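You operate a simulated robot arm through the tools that you are given. There is no shell and no other tool.

You run a simulated robot arm. Do the job below in one go: nothing can be reset, and whatever is moved stays where it is left.

JOB
Torque brake bolts 1, 2 and 3 to 40 N m, in that order.
Fine: use the bay nut runner and dock it again; bolt 4 is done already. Set down upright: bay nut runner.

It is judged by the outcome, as a careful person would: the job done as asked, and still so three seconds after it is handed in. It fails if anything else is knocked over, pushed out of place, dropped, spilled or broken.

ROBOT AND FRAMES
A 7-joint arm with a two-finger parallel gripper, fixed in place. Base frame: the origin is at the foot of the arm, x ahead of it, y to its left, z up; the work surface is at about z = 70. Lengths are in cm, angles in rad, forces in N, time in s.
With the tool pointing down near the work surface it reaches from about 28 to 68 cm from the base axis. Its first joint turns from -1.152 to 1.152 rad. Payload 1.57 kg.
The tool frame sits at the grasp point between the pads (the TCP): z along the fingers, y along the line on which they close. The tips reach 3 cm beyond it. The gripper opens to 11 cm. The fingers are 2.4 cm wide and 1.2 cm thick; the gripper's body (4.8 by 11.2 cm) begins 7.8 cm behind the TCP.
Orientation is that of the tool frame in the base frame, as a unit quaternion [x, y, z, w]. With the fingers straight down and closing along the base's y, the tool's x points along the base's -x, its y along +y and its z along -z.

CONTROLS
- The arm moves only by the tool jog_arm. Its argument "increments" is a list of rows, each a list of 7 numbers: the closure, from 0 (fully open) to 1 (shut), then the shift along the tool's x, y, z in mm, then the turn, a rotation vector about the tool's x, y, z in rad. In form: [[fingers, dx, dy, dz, rx, ry, rz], ...]. A call has 1 to 20 rows; each row shifts and turns the commanded pose from where the row before left it, along the tool's axes as they then stand. Each row takes 0.2 s and may step no farther than 5 cm and 0.15 rad from the row before; otherwise, or with a gripper value out of range, the whole call is refused. Where a pose cannot be reached the arm comes as near as it can. A force on the tool above 50 N (or 10 N above the force at the start of the call, whichever is more), or a blocked arm, ends the call early, and 0.2 s more pass. Each finger travels about 10.8 cm/s and halts on what it meets, pressing with about 33 N; the grip force reading is that of the motor and also rises with nothing between the fingers. The clock runs only during rows and for 0.2 s after the last one: add rows that do not move to give the fingers time. It gives the time, the measured TCP pose, the force on the tool (base axes), the opening and the grip force at its end, in the units of the frame above (readings bear some noise), with the torque about the TCP (base axes, N m) and any sound that the robot's microphone picked up, and new pictures: "pictures" is both (left out), scene, wrist or none.
- Cameras (640 x 400 px; columns grow to the right, rows downward): "scene" is fixed at [17.83, -39.76, 141.54]; the picture's right is [0.68, -0.73, 0.00], its down [-0.33, -0.31, -0.89] and it looks along [0.65, 0.61, -0.46] (base axes); focal length 332 px, centre (320, 200). "wrist" rides on the gripper at [7, 1.6, -14.1] in the tool frame; the picture's right is [-0.23, 0.97, 0.00], its down [-0.86, -0.20, -0.48] and it looks along [-0.47, -0.11, 0.88] (tool axes); focal length 222 px, centre (320, 200). There is no depth. A picture from a camera that has moved, and an enlarged one, comes with that camera's place and axes in the base frame and with its lens.
- inspect(camera, box): a new picture of the part [left, top, right, bottom] of that camera's present view, enlarged. It takes no simulated time.
- hand_in(): hands the job in; it is judged then, once.

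Places have to be worked out from the pictures, the camera data and where the tool is seen. Open the gripper and draw the arm clear of the work before you hand the job in, unless the task says otherwise.

The tools are called by a JSON object that holds its "api" and its "payload". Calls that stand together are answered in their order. jog_arm: Moves the arm, as the interface text tells. Its arguments: {"type":"object","properties":{"increments":{"type":"array","items":{"type":"array","items":{"type":"number"}}},"pictures":{"type":"string","enum":["both","scene","wrist","none"]}},"required":["increments"]} The other tools are called the same way: inspect (camera, box) takes an enlarged picture of a part of a camera's view; hand_in () hands the job in.

At the start:

```text
time: 0.0
position: [42.64, 1.85, 124.35]
tool_rot: [0.0, 1.0, 0.0, 0.0]
contact_force: [0.1, 0.6, 0.0]
ft_torque: [-0.03, 0.0, 0.02]
grip_width: 11.01
finger_force: 0.1
```

scene: 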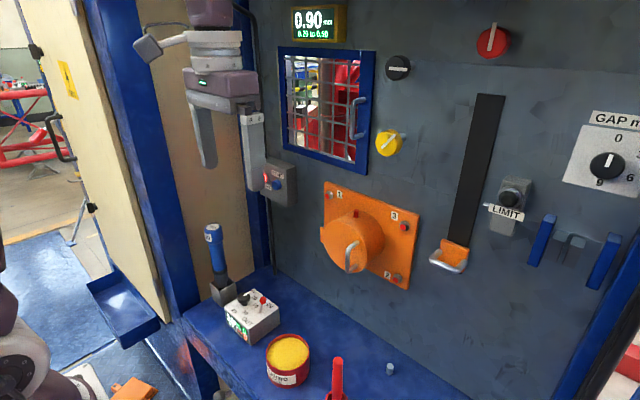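
wrist: 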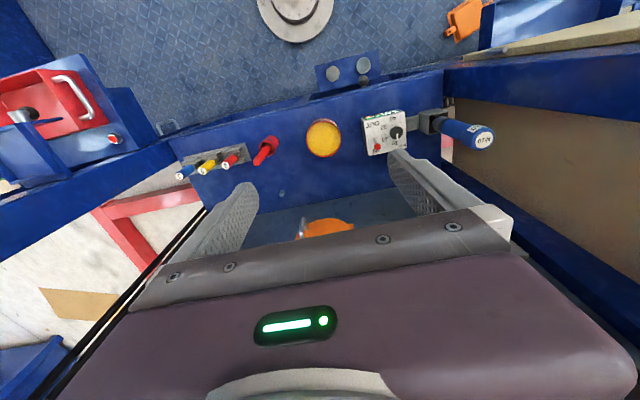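

I start by enlarging the parts of the views that show the panel with bolts, the nut runner and the bench.

{"api": "inspect", "payload": {"camera": "scene", "box": [300, 160, 460, 300]}}

{"api": "inspect", "payload": {"camera": "scene", "box": [180, 210, 320, 350]}}

{"api": "inspect", "payload": {"camera": "scene", "box": [240, 0, 420, 220]}}

{"api": "inspect", "payload": {"camera": "wrist", "box": [340, 80, 520, 190]}}

{"api": "inspect", "payload": {"camera": "wrist", "box": [160, 90, 380, 220]}}

{"api": "inspect", "payload": {"camera": "scene", "box": [420, 80, 640, 300]}}

```text
2.86 times, centred on (380, 230) of scene
camera zoom: at [17.83, -39.76, 141.54], right [0.68, -0.73, 0.0], down [-0.33, -0.31, -0.89], along [0.65, 0.61, -0.46], focal length 948 px, centre (149, 114)
```

zoom: 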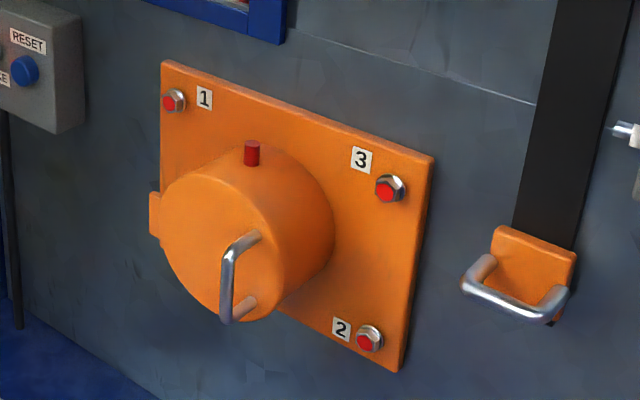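

```text
2.86 times, centred on (250, 280) of scene
camera zoom: at [17.83, -39.76, 141.54], right [0.68, -0.73, 0.0], down [-0.33, -0.31, -0.89], along [0.65, 0.61, -0.46], focal length 948 px, centre (520, -29)
```

zoom: 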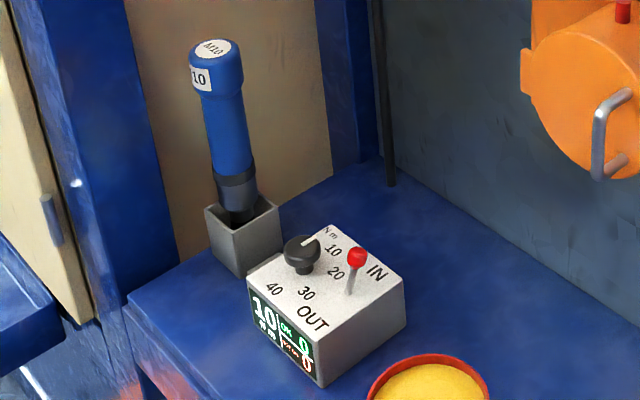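

```text
1.82 times, centred on (330, 110) of scene
camera zoom: at [17.83, -39.76, 141.54], right [0.68, -0.73, 0.0], down [-0.33, -0.31, -0.89], along [0.65, 0.61, -0.46], focal length 603 px, centre (302, 364)
```

zoom: 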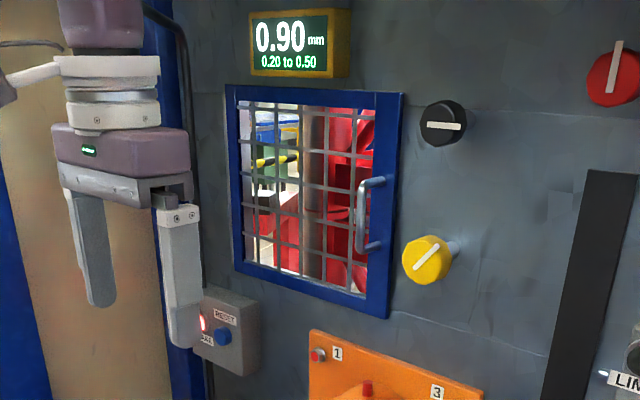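

```text
3.56 times, centred on (430, 135) of wrist
camera zoom: at [35.54, 3.49, 138.43], right [0.23, 0.97, 0.0], down [0.86, -0.2, 0.48], along [0.47, -0.11, -0.88], focal length 790 px, centre (-71, 431)
```

zoom: 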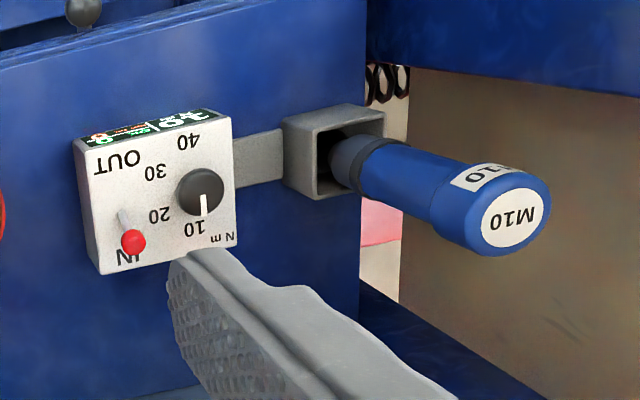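

```text
2.91 times, centred on (270, 155) of wrist
camera zoom: at [35.54, 3.49, 138.43], right [0.23, 0.97, 0.0], down [0.86, -0.2, 0.48], along [0.47, -0.11, -0.88], focal length 646 px, centre (466, 331)
```

zoom: 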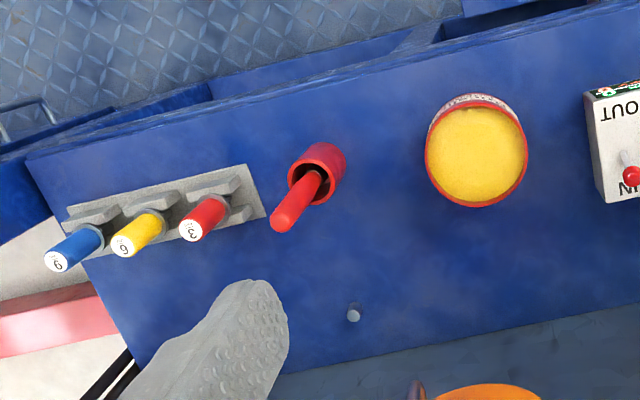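

```text
1.82 times, centred on (530, 190) of scene
camera zoom: at [17.83, -39.76, 141.54], right [0.68, -0.73, 0.0], down [-0.33, -0.31, -0.89], along [0.65, 0.61, -0.46], focal length 603 px, centre (-62, 218)
```

zoom: 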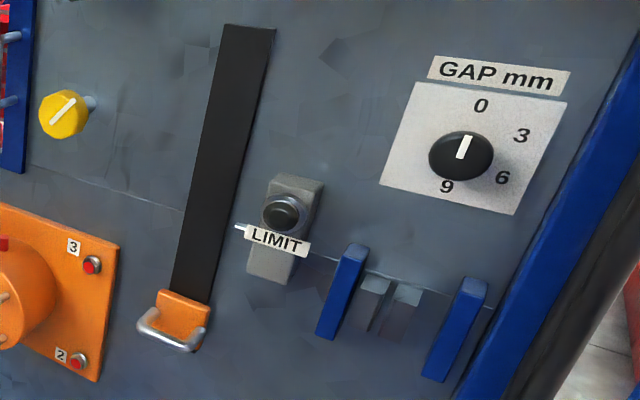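

The runner stands upright in its dock at about (53, 31), with its top near z = 95. The controller has a torque dial (now at 10) and an IN/OUT lever. I look closer at these details before moving.

{"api": "inspect", "payload": {"camera": "scene", "box": [225, 285, 285, 350]}}

{"api": "inspect", "payload": {"camera": "scene", "box": [200, 215, 260, 310]}}

{"api": "inspect", "payload": {"camera": "scene", "box": [250, 150, 310, 210]}}

{"api": "inspect", "payload": {"camera": "wrist", "box": [355, 100, 415, 165]}}

{"api": "inspect", "payload": {"camera": "scene", "box": [315, 180, 345, 210]}}

{"api": "inspect", "payload": {"camera": "scene", "box": [300, 330, 420, 400]}}

{"api": "inspect", "payload": {"camera": "scene", "box": [80, 180, 280, 400]}}

```text
6.15 times, centred on (255, 318) of scene
camera zoom: at [17.83, -39.76, 141.54], right [0.68, -0.73, 0.0], down [-0.33, -0.31, -0.89], along [0.65, 0.61, -0.46], focal length 2042 px, centre (720, -523)
```

zoom: 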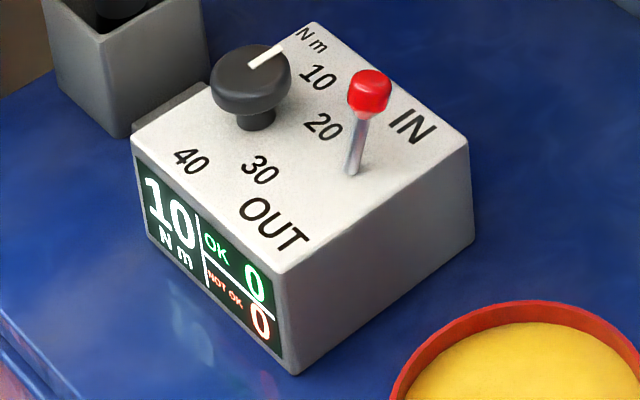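

```text
4.21 times, centred on (230, 262) of scene
camera zoom: at [17.83, -39.76, 141.54], right [0.68, -0.73, 0.0], down [-0.33, -0.31, -0.89], along [0.65, 0.61, -0.46], focal length 1397 px, centre (699, -63)
```

zoom: 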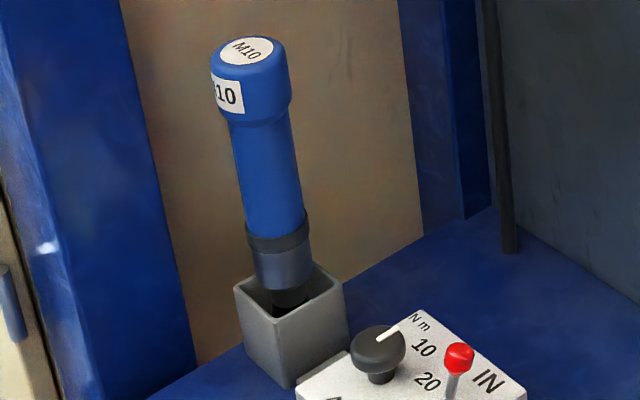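

```text
6.67 times, centred on (280, 180) of scene
camera zoom: at [17.83, -39.76, 141.54], right [0.68, -0.73, 0.0], down [-0.33, -0.31, -0.89], along [0.65, 0.61, -0.46], focal length 2212 px, centre (587, 333)
```

zoom: 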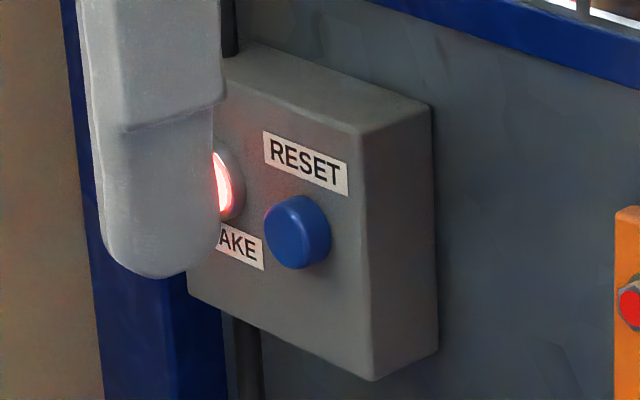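

```text
6.15 times, centred on (385, 132) of wrist
camera zoom: at [35.54, 3.49, 138.43], right [0.23, 0.97, 0.0], down [0.86, -0.2, 0.48], along [0.47, -0.11, -0.88], focal length 1367 px, centre (-80, 615)
```

zoom: 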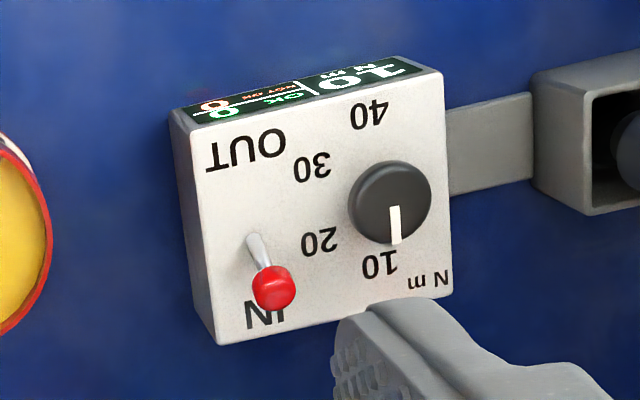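

```text
13.33 times, centred on (330, 195) of scene
camera zoom: at [17.83, -39.76, 141.54], right [0.68, -0.73, 0.0], down [-0.33, -0.31, -0.89], along [0.65, 0.61, -0.46], focal length 4425 px, centre (187, 267)
```

zoom: 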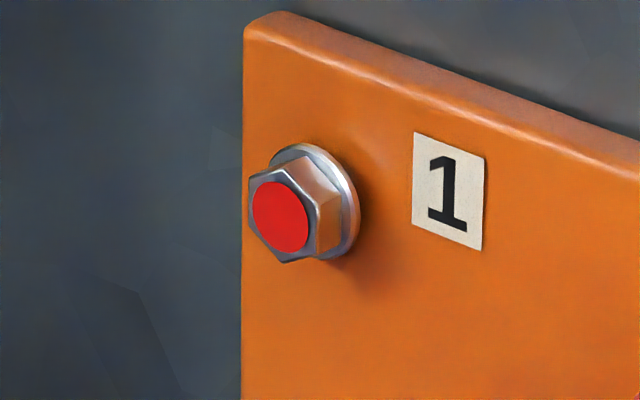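

```text
5.33 times, centred on (360, 365) of scene
camera zoom: at [17.83, -39.76, 141.54], right [0.68, -0.73, 0.0], down [-0.33, -0.31, -0.89], along [0.65, 0.61, -0.46], focal length 1770 px, centre (107, -680)
```

zoom: 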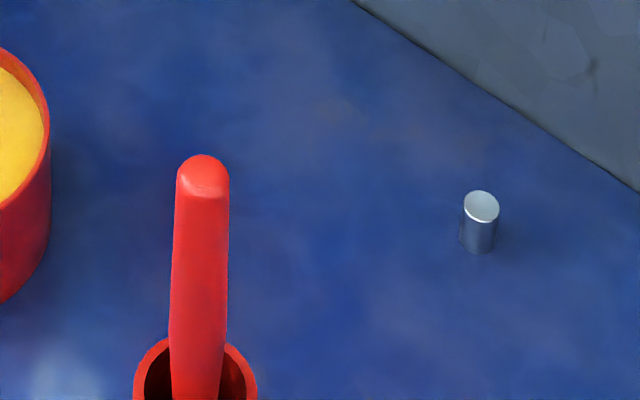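

```text
1.82 times, centred on (180, 290) of scene
camera zoom: at [17.83, -39.76, 141.54], right [0.68, -0.73, 0.0], down [-0.33, -0.31, -0.89], along [0.65, 0.61, -0.46], focal length 603 px, centre (574, 36)
```

zoom: 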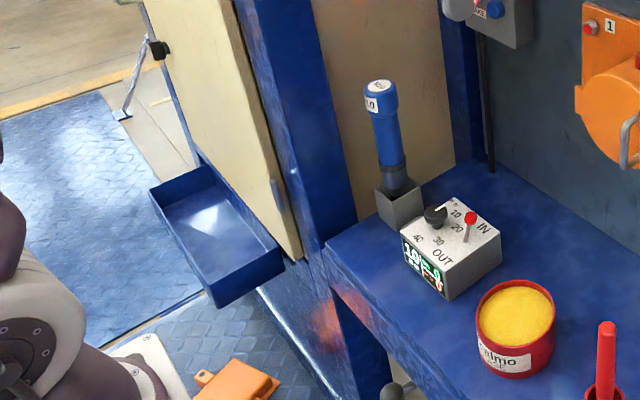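

The dial reads 10 N m and the lever is already at IN. The knob triangulates to about (51.4, 19, 80.3). I move above it, stay well clear, and look with the wrist camera.

{"api": "jog_arm", "payload": {"increments": [[0, -8.8, 17.2, 20, 0, 0, 0], [0, -8.8, 17.2, 20, 0, 0, 0], [0, -8.8, 17.2, 20, 0, 0, 0], [0, -8.8, 17.2, 20, 0, 0, 0], [0, -8.8, 17.2, 20, 0, 0, 0], [0, -8.8, 17.2, 20, 0, 0, 0], [0, -8.8, 17.2, 20, 0, 0, 0], [0, -8.8, 17.2, 20, 0, 0, 0], [0, -8.8, 17.2, 30, 0, 0, 0], [0, -8.4, 17.2, 30, 0, 0, 0], [0, 0, 0, 30, 0, 0, 0], [0, 0, 0, 0, 0, 0, 0]]}}

```text
time: 2.6
position: [51.3, 19.04, 99.21]
tool_rot: [0.0, 1.0, 0.0, 0.0]
contact_force: [-0.4, 0.6, 0.2]
ft_torque: [0.02, 0.0, -0.01]
grip_width: 11.01
finger_force: 0.0
camera wrist: at [44.25, 20.67, 113.34], right [0.23, 0.97, 0.0], down [0.86, -0.2, 0.48], along [0.47, -0.11, -0.88], focal length 222 px, centre (320, 200)
```

scene: 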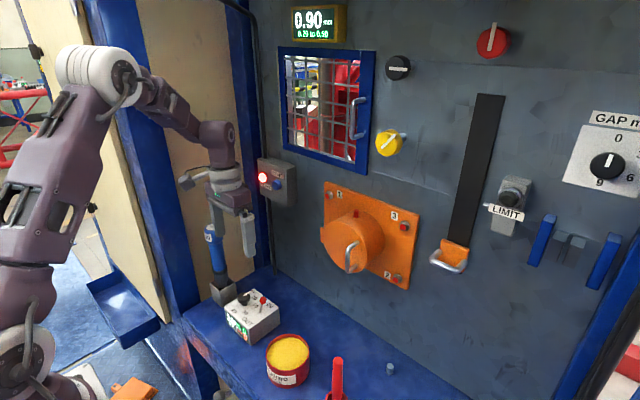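
wrist: 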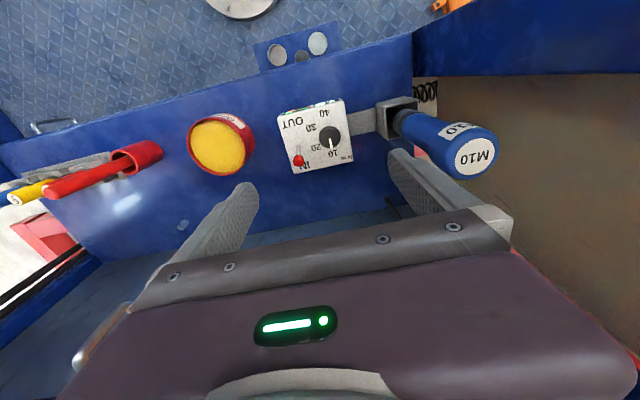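

{"api": "inspect", "payload": {"camera": "wrist", "box": [270, 85, 370, 185]}}

{"api": "inspect", "payload": {"camera": "wrist", "box": [370, 80, 530, 200]}}

```text
4.00 times, centred on (320, 135) of wrist
camera zoom: at [44.25, 20.67, 113.34], right [0.23, 0.97, 0.0], down [0.86, -0.2, 0.48], along [0.47, -0.11, -0.88], focal length 888 px, centre (320, 460)
```

zoom: 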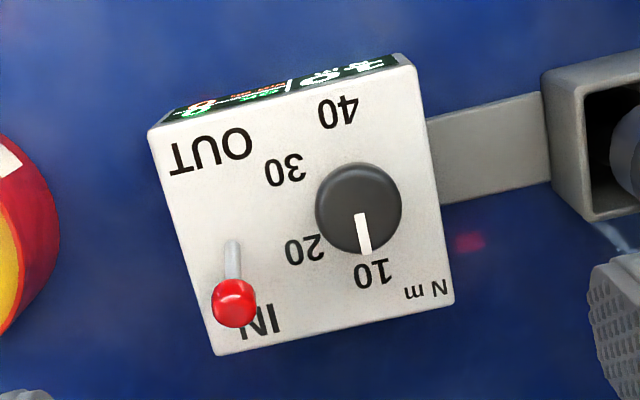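

```text
3.33 times, centred on (450, 140) of wrist
camera zoom: at [44.25, 20.67, 113.34], right [0.23, 0.97, 0.0], down [0.86, -0.2, 0.48], along [0.47, -0.11, -0.88], focal length 740 px, centre (-113, 400)
```

zoom: 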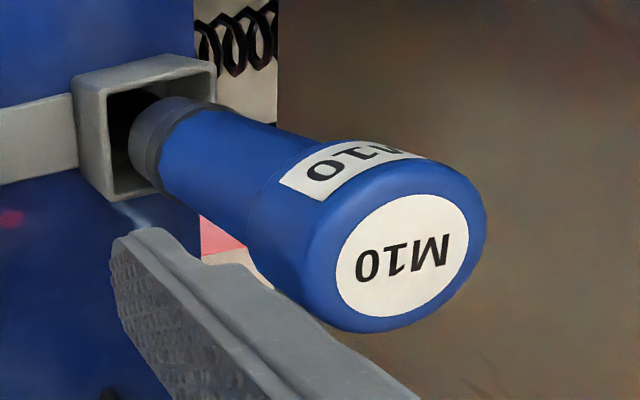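

Combining the three views puts the knob top at about (52.25, 20.45, 78). The 10-to-40 arc is roughly 180° clockwise seen from above. I move over the knob with the fingers partly closed, turn the wrist back about 1 rad, and check alignment before descending.

{"api": "jog_arm", "payload": {"increments": [[0.45, -4.5, 7, 15, 0, 0, 0], [0.45, -5, 7, 15, 0, 0, 0], [0.45, 0, 0, 20, 0, 0, 0], [0.45, 0, 0, 20, 0, 0, 0], [0.45, 0, 0, 20, 0, 0, 0], [0.45, 0, 0, 20, 0, 0, 0], [0.45, 0, 0, 20, 0, 0, 0], [0.45, 0, 0, 10, 0, 0, 0], [0.45, 0, 0, 0, 0, 0, -0.143], [0.45, 0, 0, 0, 0, 0, -0.143], [0.45, 0, 0, 0, 0, 0, -0.143], [0.45, 0, 0, 0, 0, 0, -0.143], [0.45, 0, 0, 0, 0, 0, -0.143], [0.45, 0, 0, 0, 0, 0, -0.143], [0.45, 0, 0, 0, 0, 0, -0.142], [0.45, 0, 0, 0, 0, 0, 0]]}}

{"api": "inspect", "payload": {"camera": "wrist", "box": [240, 100, 400, 220]}}

{"api": "inspect", "payload": {"camera": "scene", "box": [200, 250, 300, 350]}}

```text
time: 6.0
position: [52.28, 20.28, 85.37]
tool_rot: [-0.48, 0.877, 0.001, 0.0]
contact_force: [0.1, -0.2, -1.2]
ft_torque: [0.01, 0.01, 0.0]
grip_width: 6.07
finger_force: 0.0
camera wrist: at [47.11, 15.48, 99.42], right [-0.7, 0.72, 0.0], down [0.63, 0.61, 0.48], along [0.34, 0.33, -0.88], focal length 222 px, centre (320, 200)
```

scene: 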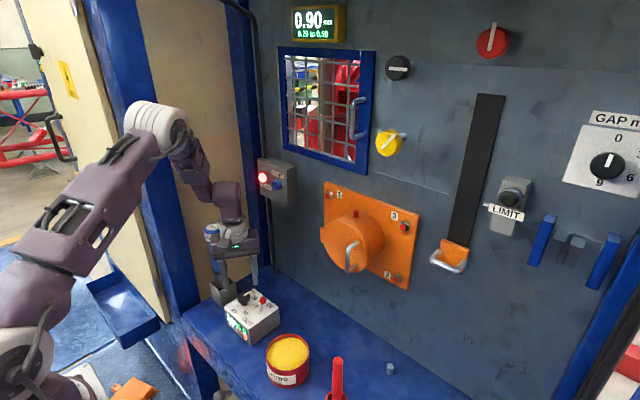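
wrist: 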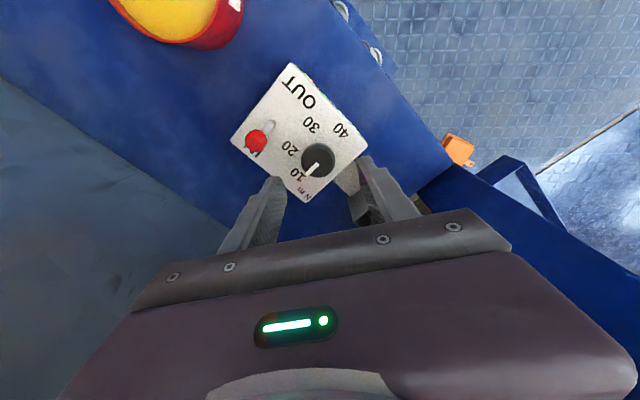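

```text
3.33 times, centred on (320, 160) of wrist
camera zoom: at [47.11, 15.48, 99.42], right [-0.7, 0.72, 0.0], down [0.63, 0.61, 0.48], along [0.34, 0.33, -0.88], focal length 740 px, centre (320, 333)
```

zoom: 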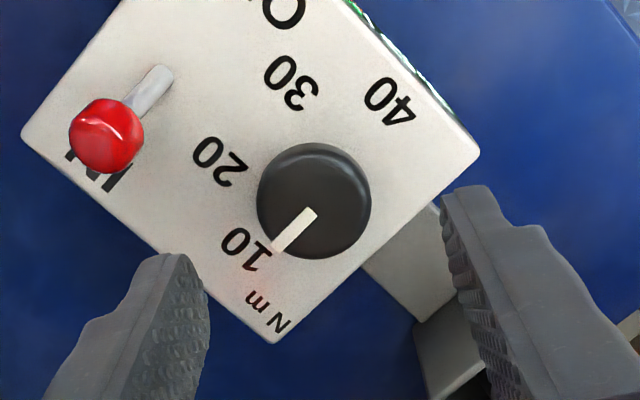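

```text
4.00 times, centred on (250, 300) of scene
camera zoom: at [17.83, -39.76, 141.54], right [0.68, -0.73, 0.0], down [-0.33, -0.31, -0.89], along [0.65, 0.61, -0.46], focal length 1328 px, centre (600, -200)
```

zoom: 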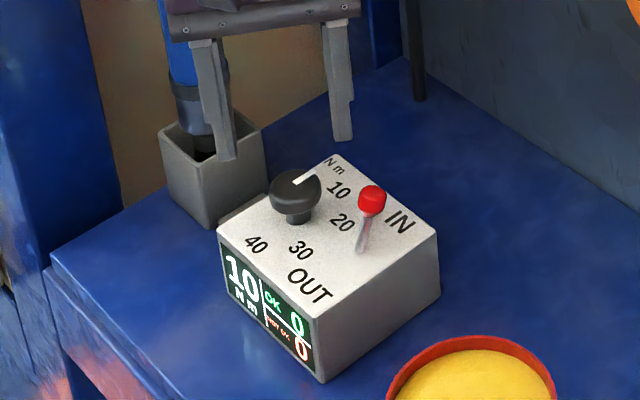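

The knob is centred to within about 2 mm of the tool axis. I correct that sideways and descend to z≈80, with the fingertips around knob level, then check from the scene camera.

{"api": "jog_arm", "payload": {"increments": [[0.45, 0.5, -2.0, 12, 0, 0, 0], [0.45, 0, 0, 12, 0, 0, 0], [0.45, 0, 0, 12, 0, 0, 0], [0.45, 0, 0, 10, 0, 0, 0], [0.45, 0, 0, 7, 0, 0, 0], [0.45, 0, 0, 0, 0, 0, 0]]}}

{"api": "inspect", "payload": {"camera": "scene", "box": [215, 265, 285, 335]}}

{"api": "inspect", "payload": {"camera": "wrist", "box": [240, 100, 400, 220]}}

```text
time: 7.4
position: [52.43, 20.1, 79.96]
tool_rot: [-0.479, 0.878, 0.0, -0.001]
contact_force: [-0.4, -0.4, 0.1]
ft_torque: [0.05, 0.0, 0.0]
grip_width: 6.05
finger_force: 0.0
camera wrist: at [47.22, 15.24, 94.06], right [-0.7, 0.72, 0.0], down [0.63, 0.61, 0.48], along [0.34, 0.33, -0.88], focal length 222 px, centre (320, 200)
```

scene: 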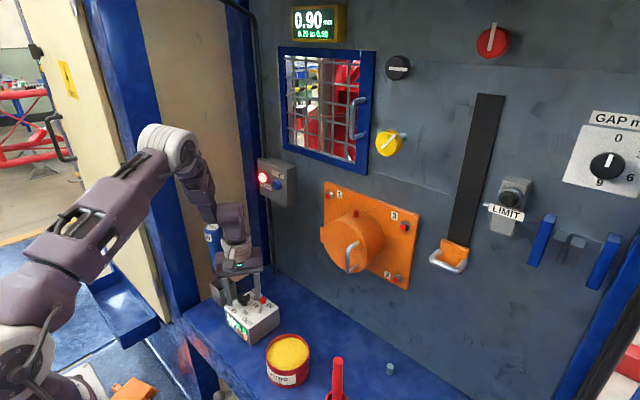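
wrist: 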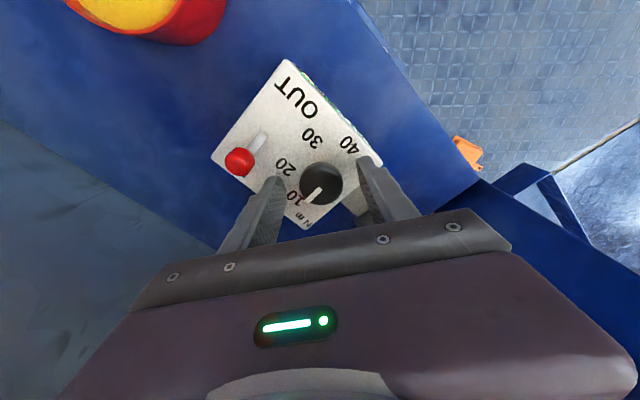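

```text
5.71 times, centred on (250, 300) of scene
camera zoom: at [17.83, -39.76, 141.54], right [0.68, -0.73, 0.0], down [-0.33, -0.31, -0.89], along [0.65, 0.61, -0.46], focal length 1896 px, centre (720, -371)
```

zoom: 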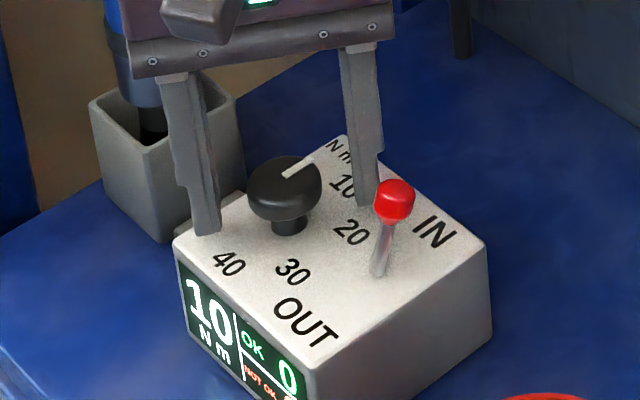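

```text
3.33 times, centred on (320, 160) of wrist
camera zoom: at [47.22, 15.24, 94.06], right [-0.7, 0.72, 0.0], down [0.63, 0.61, 0.48], along [0.34, 0.33, -0.88], focal length 740 px, centre (320, 333)
```

zoom: 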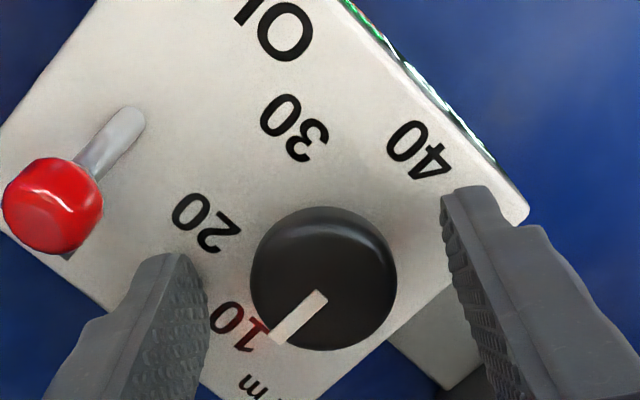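

The knob is centred under the tool with its top at z≈78.1. I lower 6 mm more, which leaves the tips about 0.9 cm above the box, and close on the knob.

{"api": "jog_arm", "payload": {"increments": [[0.45, 0, 0, 3, 0, 0, 0], [0.45, 0, 0, 3, 0, 0, 0], [0.6, 0, 0, 0, 0, 0, 0], [0.75, 0, 0, 0, 0, 0, 0], [0.9, 0, 0, 0, 0, 0, 0], [0.9, 0, 0, 0, 0, 0, 0]]}}

{"api": "inspect", "payload": {"camera": "scene", "box": [215, 265, 285, 335]}}

```text
time: 8.8
position: [52.44, 20.2, 79.42]
tool_rot: [-0.48, 0.877, 0.0, 0.001]
contact_force: [-1.8, 3.1, 1.4]
ft_torque: [0.1, 0.03, 0.02]
grip_width: 3.34
finger_force: 40.9
camera wrist: at [47.17, 15.28, 93.52], right [-0.7, 0.72, 0.0], down [0.63, 0.61, 0.48], along [0.34, 0.33, -0.88], focal length 222 px, centre (320, 200)
```

scene: 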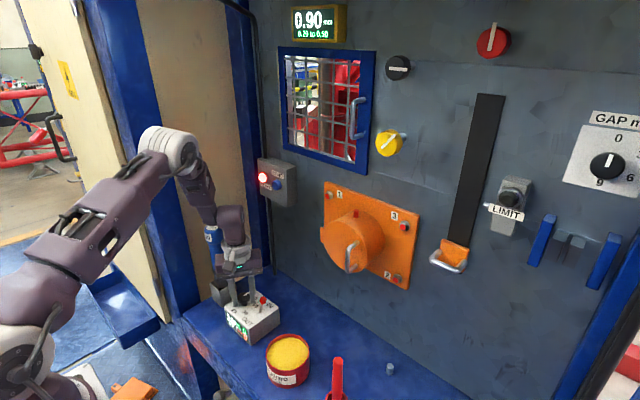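
wrist: 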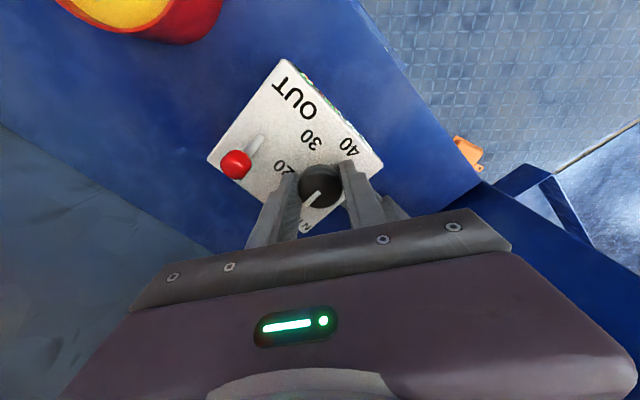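

```text
5.71 times, centred on (250, 300) of scene
camera zoom: at [17.82, -39.75, 141.54], right [0.68, -0.73, 0.0], down [-0.33, -0.31, -0.89], along [0.65, 0.61, -0.46], focal length 1896 px, centre (720, -371)
```

zoom: 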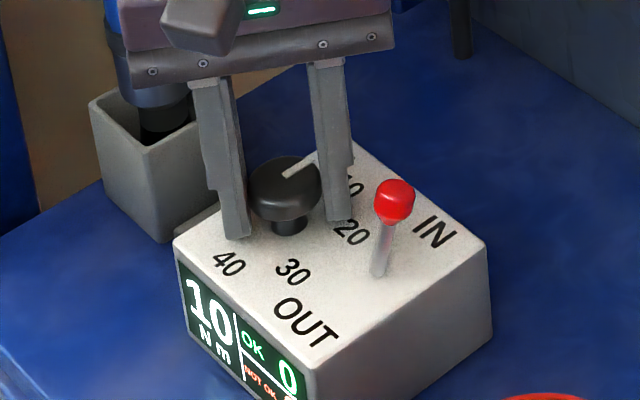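

The knob is gripped at 3.34 cm. I turn it clockwise seen from above (positive about tool z), 1.6 rad for the first stroke.

{"api": "jog_arm", "payload": {"increments": [[0.9, 0, 0, 0, 0, 0, 0.1], [0.9, 0, 0, 0, 0, 0, 0.15], [0.9, 0, 0, 0, 0, 0, 0.15], [0.9, 0, 0, 0, 0, 0, 0.15], [0.9, 0, 0, 0, 0, 0, 0.15], [0.9, 0, 0, 0, 0, 0, 0.15], [0.9, 0, 0, 0, 0, 0, 0.15], [0.9, 0, 0, 0, 0, 0, 0.15], [0.9, 0, 0, 0, 0, 0, 0.15], [0.9, 0, 0, 0, 0, 0, 0.15], [0.9, 0, 0, 0, 0, 0, 0.15], [0.9, 0, 0, 0, 0, 0, 0]]}}

{"api": "inspect", "payload": {"camera": "scene", "box": [215, 265, 285, 335]}}

```text
time: 11.4
position: [52.41, 20.28, 79.52]
tool_rot: [0.296, 0.955, -0.001, 0.0]
contact_force: [-15.7, -2.7, 10.9]
ft_torque: [-0.03, 0.29, -0.01]
grip_width: 3.33
finger_force: 41.2
camera wrist: at [47.49, 25.6, 93.52], right [0.74, 0.67, 0.0], down [0.59, -0.65, 0.48], along [0.32, -0.35, -0.88], focal length 222 px, centre (320, 200)
```

scene: 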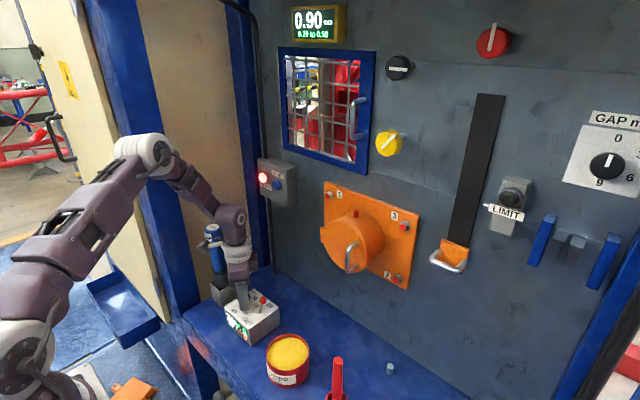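
wrist: 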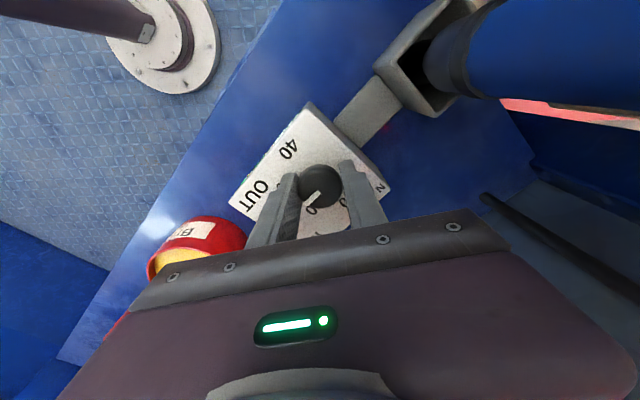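

```text
5.71 times, centred on (250, 300) of scene
camera zoom: at [17.78, -39.77, 141.54], right [0.68, -0.73, 0.0], down [-0.33, -0.31, -0.89], along [0.65, 0.61, -0.46], focal length 1896 px, centre (720, -371)
```

zoom: 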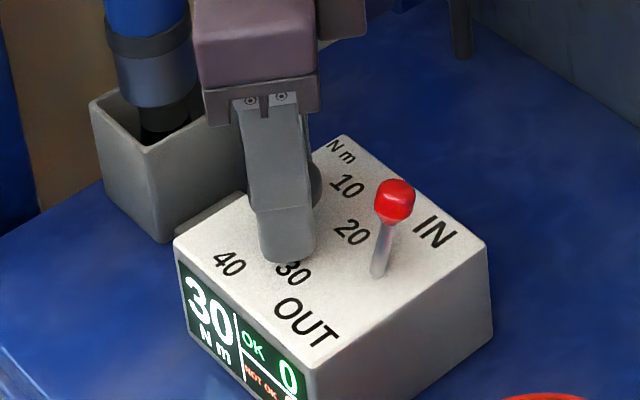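

The display now reads 30. I open, turn the wrist back for a second stroke, and close again.

{"api": "jog_arm", "payload": {"increments": [[0.45, 0, 0, 0, 0, 0, 0], [0.45, 0, 0, 0, 0, 0, 0], [0.45, 0, 0, 0, 0, 0, -0.15], [0.45, 0, 0, 0, 0, 0, -0.15], [0.45, 0, 0, 0, 0, 0, -0.15], [0.45, 0, 0, 0, 0, 0, -0.15], [0.45, 0, 0, 0, 0, 0, -0.15], [0.45, 0, 0, 0, 0, 0, -0.15], [0.45, 0, 0, 0, 0, 0, -0.15], [0.45, 0, 0, 0, 0, 0, -0.15], [0.45, 0, 0, 0, 0, 0, -0.15], [0.45, 0, 0, 0, 0, 0, -0.15], [0.45, 0, 0, 0, 0, 0, -0.1], [0.45, 0, 0, 0, 0, 0, 0]]}}

{"api": "inspect", "payload": {"camera": "scene", "box": [215, 265, 285, 335]}}

{"api": "inspect", "payload": {"camera": "wrist", "box": [240, 100, 400, 220]}}

```text
time: 14.4
position: [52.36, 20.15, 79.48]
tool_rot: [-0.48, 0.877, -0.001, 0.0]
contact_force: [-0.2, 0.1, 0.7]
ft_torque: [0.0, 0.03, 0.03]
grip_width: 6.07
finger_force: 0.2
camera wrist: at [47.17, 15.27, 93.57], right [-0.7, 0.72, 0.0], down [0.63, 0.61, 0.48], along [0.34, 0.33, -0.88], focal length 222 px, centre (320, 200)
```

scene: 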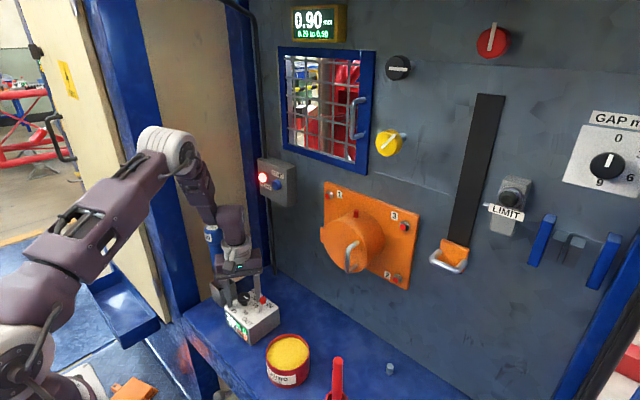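
wrist: 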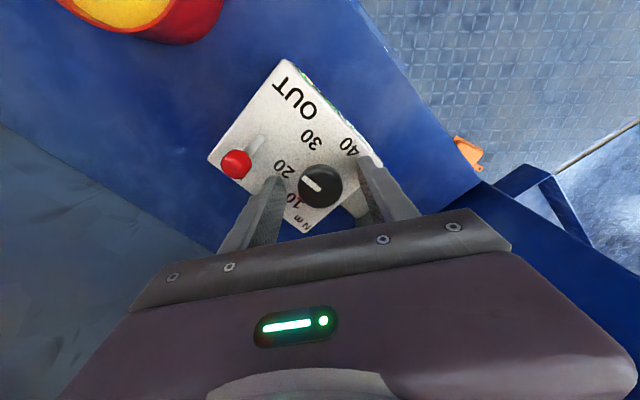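

```text
5.71 times, centred on (250, 300) of scene
camera zoom: at [17.83, -39.76, 141.54], right [0.68, -0.73, 0.0], down [-0.33, -0.31, -0.89], along [0.65, 0.61, -0.46], focal length 1896 px, centre (720, -371)
```

zoom: 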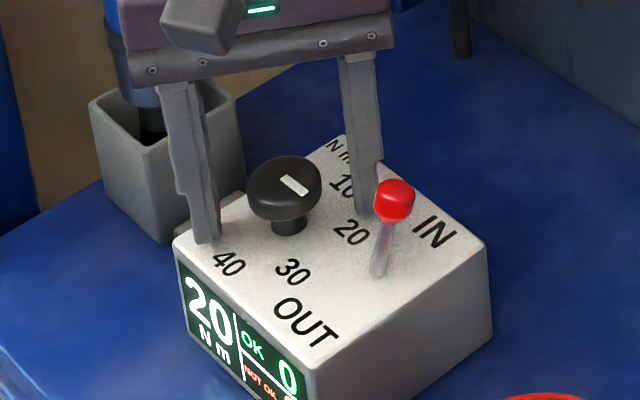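

```text
3.33 times, centred on (320, 160) of wrist
camera zoom: at [47.17, 15.27, 93.57], right [-0.7, 0.72, 0.0], down [0.63, 0.61, 0.48], along [0.34, 0.33, -0.88], focal length 740 px, centre (320, 333)
```

zoom: 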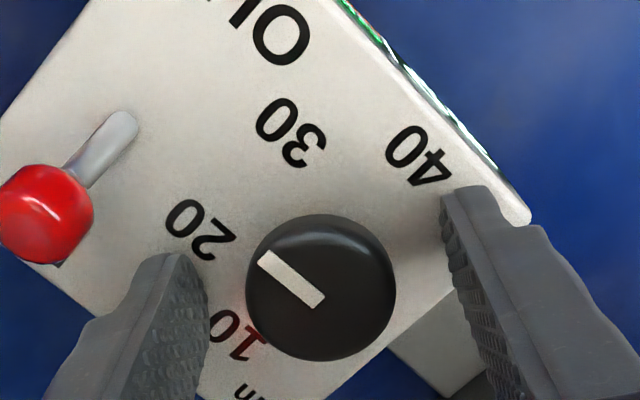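

The dial has click stops and settled at 20, so 120° remains. I turn back a bit further, regrip, and turn about 2.1 rad in one stroke.

{"api": "jog_arm", "payload": {"increments": [[0.45, 0, 0, 0, 0, 0, -0.15], [0.45, 0, 0, 0, 0, 0, -0.15], [0.45, 0, 0, 0, 0, 0, -0.15], [0.45, 0, 0, 0, 0, 0, 0], [0.7, 0, 0, 0, 0, 0, 0], [0.9, 0, 0, 0, 0, 0, 0], [0.9, 0, 0, 0, 0, 0, 0], [0.9, 0, 0, 0, 0, 0, 0]], "pictures": "wrist"}}

{"api": "jog_arm", "payload": {"increments": [[0.9, 0, 0, 0, 0, 0, 0.12], [0.9, 0, 0, 0, 0, 0, 0.12], [0.9, 0, 0, 0, 0, 0, 0.12], [0.9, 0, 0, 0, 0, 0, 0.12], [0.9, 0, 0, 0, 0, 0, 0.12], [0.9, 0, 0, 0, 0, 0, 0.12], [0.9, 0, 0, 0, 0, 0, 0.12], [0.9, 0, 0, 0, 0, 0, 0.12], [0.9, 0, 0, 0, 0, 0, 0.12], [0.9, 0, 0, 0, 0, 0, 0.12], [0.9, 0, 0, 0, 0, 0, 0.12], [0.9, 0, 0, 0, 0, 0, 0.12], [0.9, 0, 0, 0, 0, 0, 0.12], [0.9, 0, 0, 0, 0, 0, 0.12], [0.9, 0, 0, 0, 0, 0, 0.12], [0.9, 0, 0, 0, 0, 0, 0.12], [0.9, 0, 0, 0, 0, 0, 0.12], [0.9, 0, 0, 0, 0, 0, 0]]}}

{"api": "inspect", "payload": {"camera": "scene", "box": [215, 265, 285, 335]}}

```text
time: 16.2
position: [52.39, 20.1, 79.52]
tool_rot: [-0.662, 0.749, 0.0, -0.001]
contact_force: [-1.5, -0.2, -0.1]
ft_torque: [0.03, 0.01, 0.01]
grip_width: 3.31
finger_force: 41.4
camera wrist: at [49.85, 13.55, 93.51], right [-0.94, 0.34, 0.0], down [0.3, 0.82, 0.48], along [0.16, 0.45, -0.88], focal length 222 px, centre (320, 200)
```

wrist: 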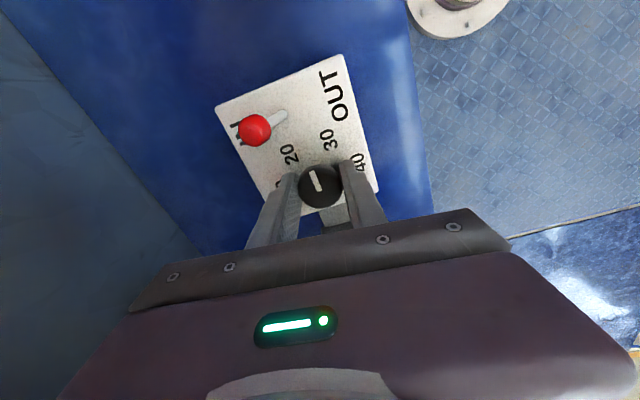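

```text
time: 20.0
position: [52.67, 20.07, 79.67]
tool_rot: [0.293, 0.956, -0.001, 0.002]
contact_force: [2.1, -16.4, 9.1]
ft_torque: [-0.36, -0.07, 0.7]
grip_width: 3.35
finger_force: 41.4
camera wrist: at [47.63, 25.41, 93.63], right [0.73, 0.68, 0.0], down [0.6, -0.64, 0.48], along [0.33, -0.35, -0.88], focal length 222 px, centre (320, 200)
```

scene: 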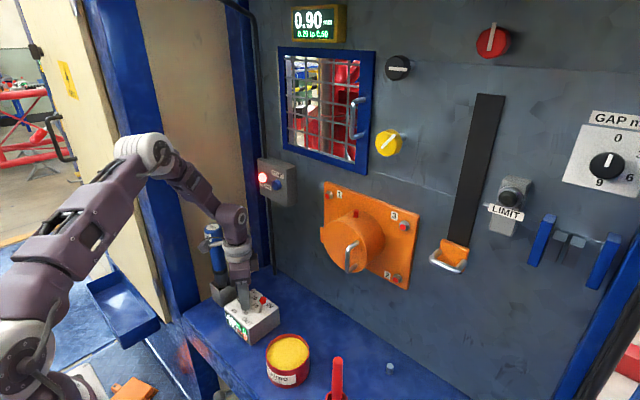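
wrist: 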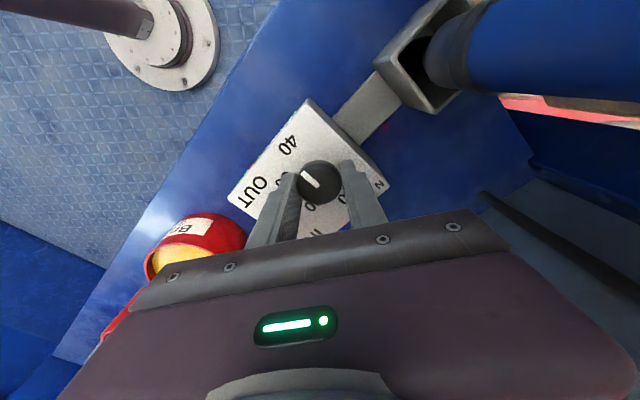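

```text
5.71 times, centred on (250, 300) of scene
camera zoom: at [17.81, -39.8, 141.53], right [0.68, -0.73, 0.0], down [-0.33, -0.31, -0.89], along [0.65, 0.61, -0.46], focal length 1896 px, centre (720, -371)
```

zoom: 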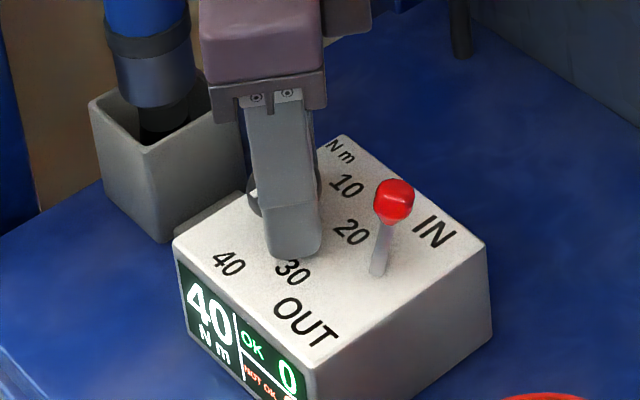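

The display reads 40, but the knob slipped a little in the fingers and may not be fully in the click stop. I turn a bit further while holding, then release and check that it stays at 40.

{"api": "jog_arm", "payload": {"increments": [[0.9, 0, 0, 0, 0, 0, 0.1], [0.9, 0, 0, 0, 0, 0, 0.1], [0.9, 0, 0, 0, 0, 0, 0.1], [0.9, 0, 0, 0, 0, 0, 0.05], [0.9, 0, 0, 0, 0, 0, 0], [0.45, 0, 0, 0, 0, 0, 0], [0.45, 0, 0, 0, 0, 0, 0], [0.45, 0, 0, 0, 0, 0, 0]]}}

{"api": "inspect", "payload": {"camera": "scene", "box": [215, 265, 285, 335]}}

{"api": "inspect", "payload": {"camera": "wrist", "box": [240, 100, 400, 220]}}

```text
time: 21.8
position: [52.44, 20.23, 79.47]
tool_rot: [0.454, 0.891, 0.0, 0.001]
contact_force: [-0.8, 0.4, -0.2]
ft_torque: [0.0, 0.01, 0.03]
grip_width: 6.04
finger_force: 0.0
camera wrist: at [49.57, 26.88, 93.53], right [0.92, 0.39, 0.0], down [0.34, -0.81, 0.48], along [0.19, -0.44, -0.88], focal length 222 px, centre (320, 200)
```

scene: 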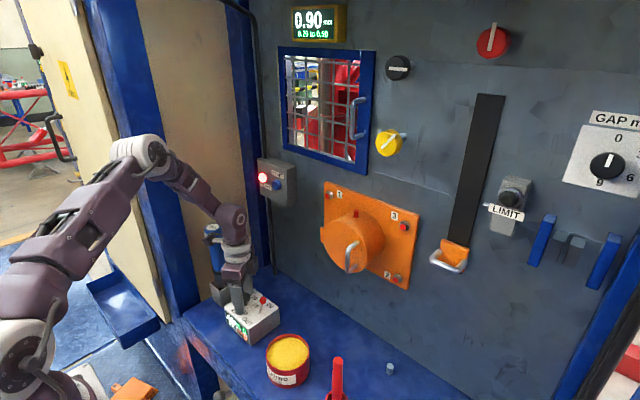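
wrist: 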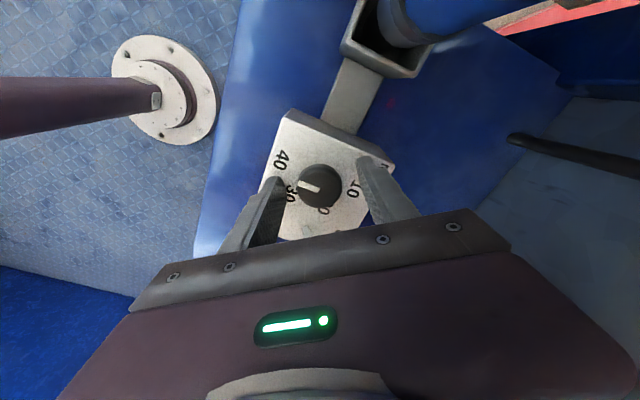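

```text
5.71 times, centred on (250, 300) of scene
camera zoom: at [17.83, -39.76, 141.54], right [0.68, -0.73, 0.0], down [-0.33, -0.31, -0.89], along [0.65, 0.61, -0.46], focal length 1896 px, centre (720, -371)
```

zoom: 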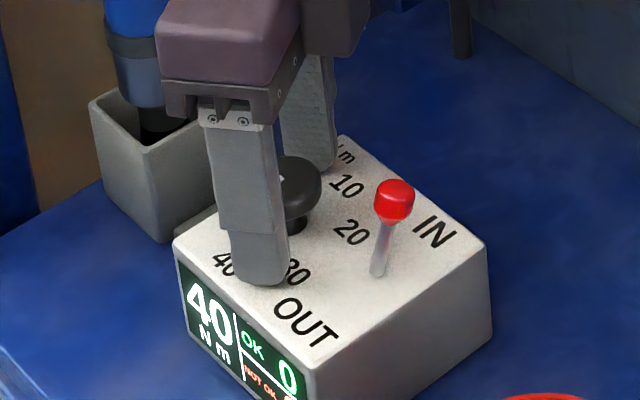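

```text
3.33 times, centred on (320, 160) of wrist
camera zoom: at [49.57, 26.88, 93.53], right [0.92, 0.39, 0.0], down [0.34, -0.81, 0.48], along [0.19, -0.44, -0.88], focal length 740 px, centre (320, 333)
```

zoom: 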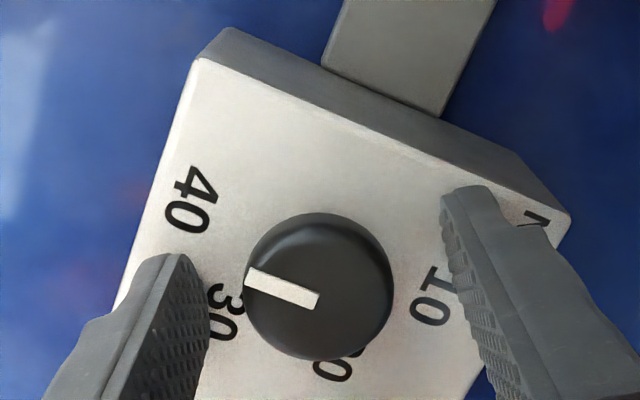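

The dial holds at 40 after release. I raise the arm clear of the runner and rotate so the fingers will close along base x, with the wrist camera on the side away from the cage wall.

{"api": "jog_arm", "payload": {"increments": [[0.45, 0, 0, -20, 0, 0, 0], [0.3, 0, 0, -40, 0, 0, 0], [0, 0, 0, -40, 0, 0, 0], [0, 0, 0, -40, 0, 0, 0], [0, 0, 0, -40, 0, 0, 0], [0, 0, 0, -40, 0, 0, 0], [0, 0, 0, -40, 0, 0, 0], [0, 0, 0, -40, 0, 0, -0.15], [0, 0, 0, -20, 0, 0, -0.15], [0, 0, 0, 0, 0, 0, -0.15], [0, 0, 0, 0, 0, 0, -0.15], [0, 0, 0, 0, 0, 0, -0.15], [0, 0, 0, 0, 0, 0, -0.15], [0, 0, 0, 0, 0, 0, -0.15], [0, 0, 0, 0, 0, 0, -0.15], [0, 0, 0, 0, 0, 0, -0.15], [0, 0, 0, 0, 0, 0, -0.15], [0, 0, 0, 0, 0, 0, -0.15], [0, 0, 0, 0, 0, 0, -0.15], [0, 0, 0, 0, 0, 0, -0.15]], "pictures": "none"}}

{"api": "jog_arm", "payload": {"increments": [[0, 0, 0, 0, 0, 0, -0.15], [0, 0, 0, 0, 0, 0, -0.15], [0, 0, 0, 0, 0, 0, -0.15], [0, 0, 0, 0, 0, 0, -0.121], [0, 0, 0, 0, 0, 0, 0]]}}

```text
time: 26.0
position: [52.44, 20.1, 111.5]
tool_rot: [-0.483, 0.876, 0.0, 0.0]
contact_force: [-0.7, 0.0, 0.2]
ft_torque: [-0.01, 0.02, -0.02]
grip_width: 10.98
finger_force: 0.1
```

```text
time: 27.2
position: [52.44, 20.21, 111.5]
tool_rot: [0.71, -0.704, 0.0, 0.001]
contact_force: [-0.5, -0.3, 0.2]
ft_torque: [-0.02, 0.0, 0.02]
grip_width: 10.98
finger_force: 0.1
camera wrist: at [50.81, 13.36, 125.53], right [-0.98, 0.22, 0.0], down [0.19, 0.86, 0.48], along [0.1, 0.47, -0.88], focal length 222 px, centre (320, 200)
```

scene: 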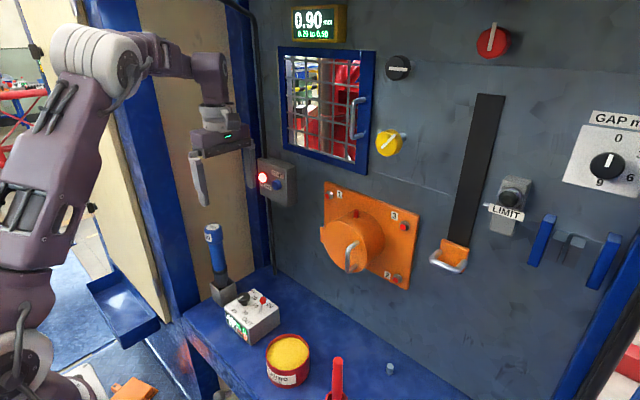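
wrist: 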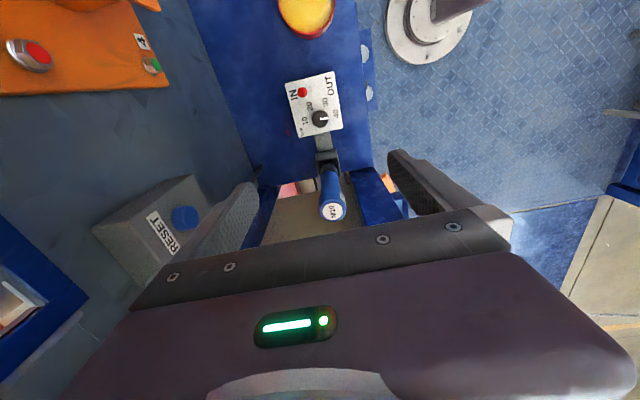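

{"api": "inspect", "payload": {"camera": "wrist", "box": [260, 130, 420, 250]}}

{"api": "inspect", "payload": {"camera": "scene", "box": [190, 210, 290, 350]}}

```text
3.33 times, centred on (340, 190) of wrist
camera zoom: at [50.81, 13.36, 125.53], right [-0.98, 0.22, 0.0], down [0.19, 0.86, 0.48], along [0.1, 0.47, -0.88], focal length 740 px, centre (253, 233)
```

zoom: 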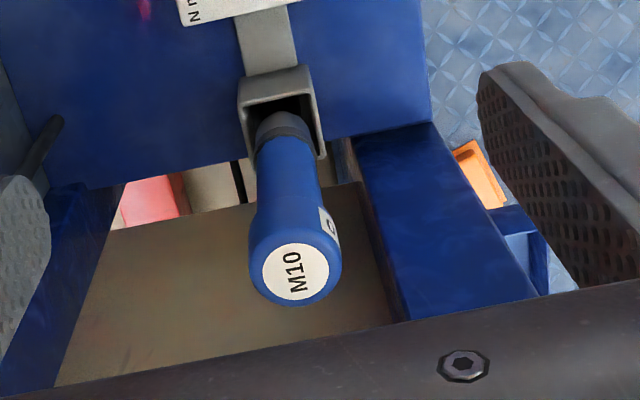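

```text
2.86 times, centred on (240, 280) of scene
camera zoom: at [17.83, -39.76, 141.54], right [0.68, -0.73, 0.0], down [-0.33, -0.31, -0.89], along [0.65, 0.61, -0.46], focal length 948 px, centre (549, -29)
```

zoom: 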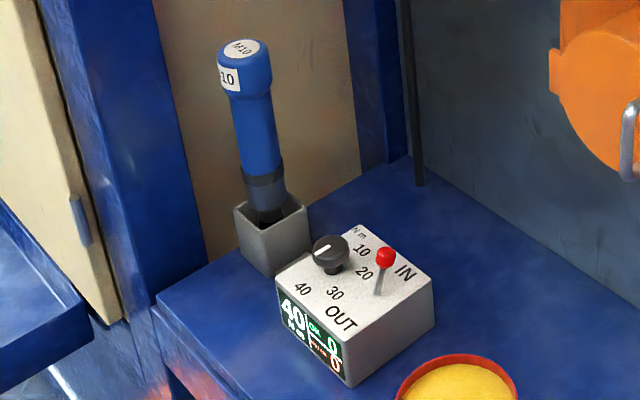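

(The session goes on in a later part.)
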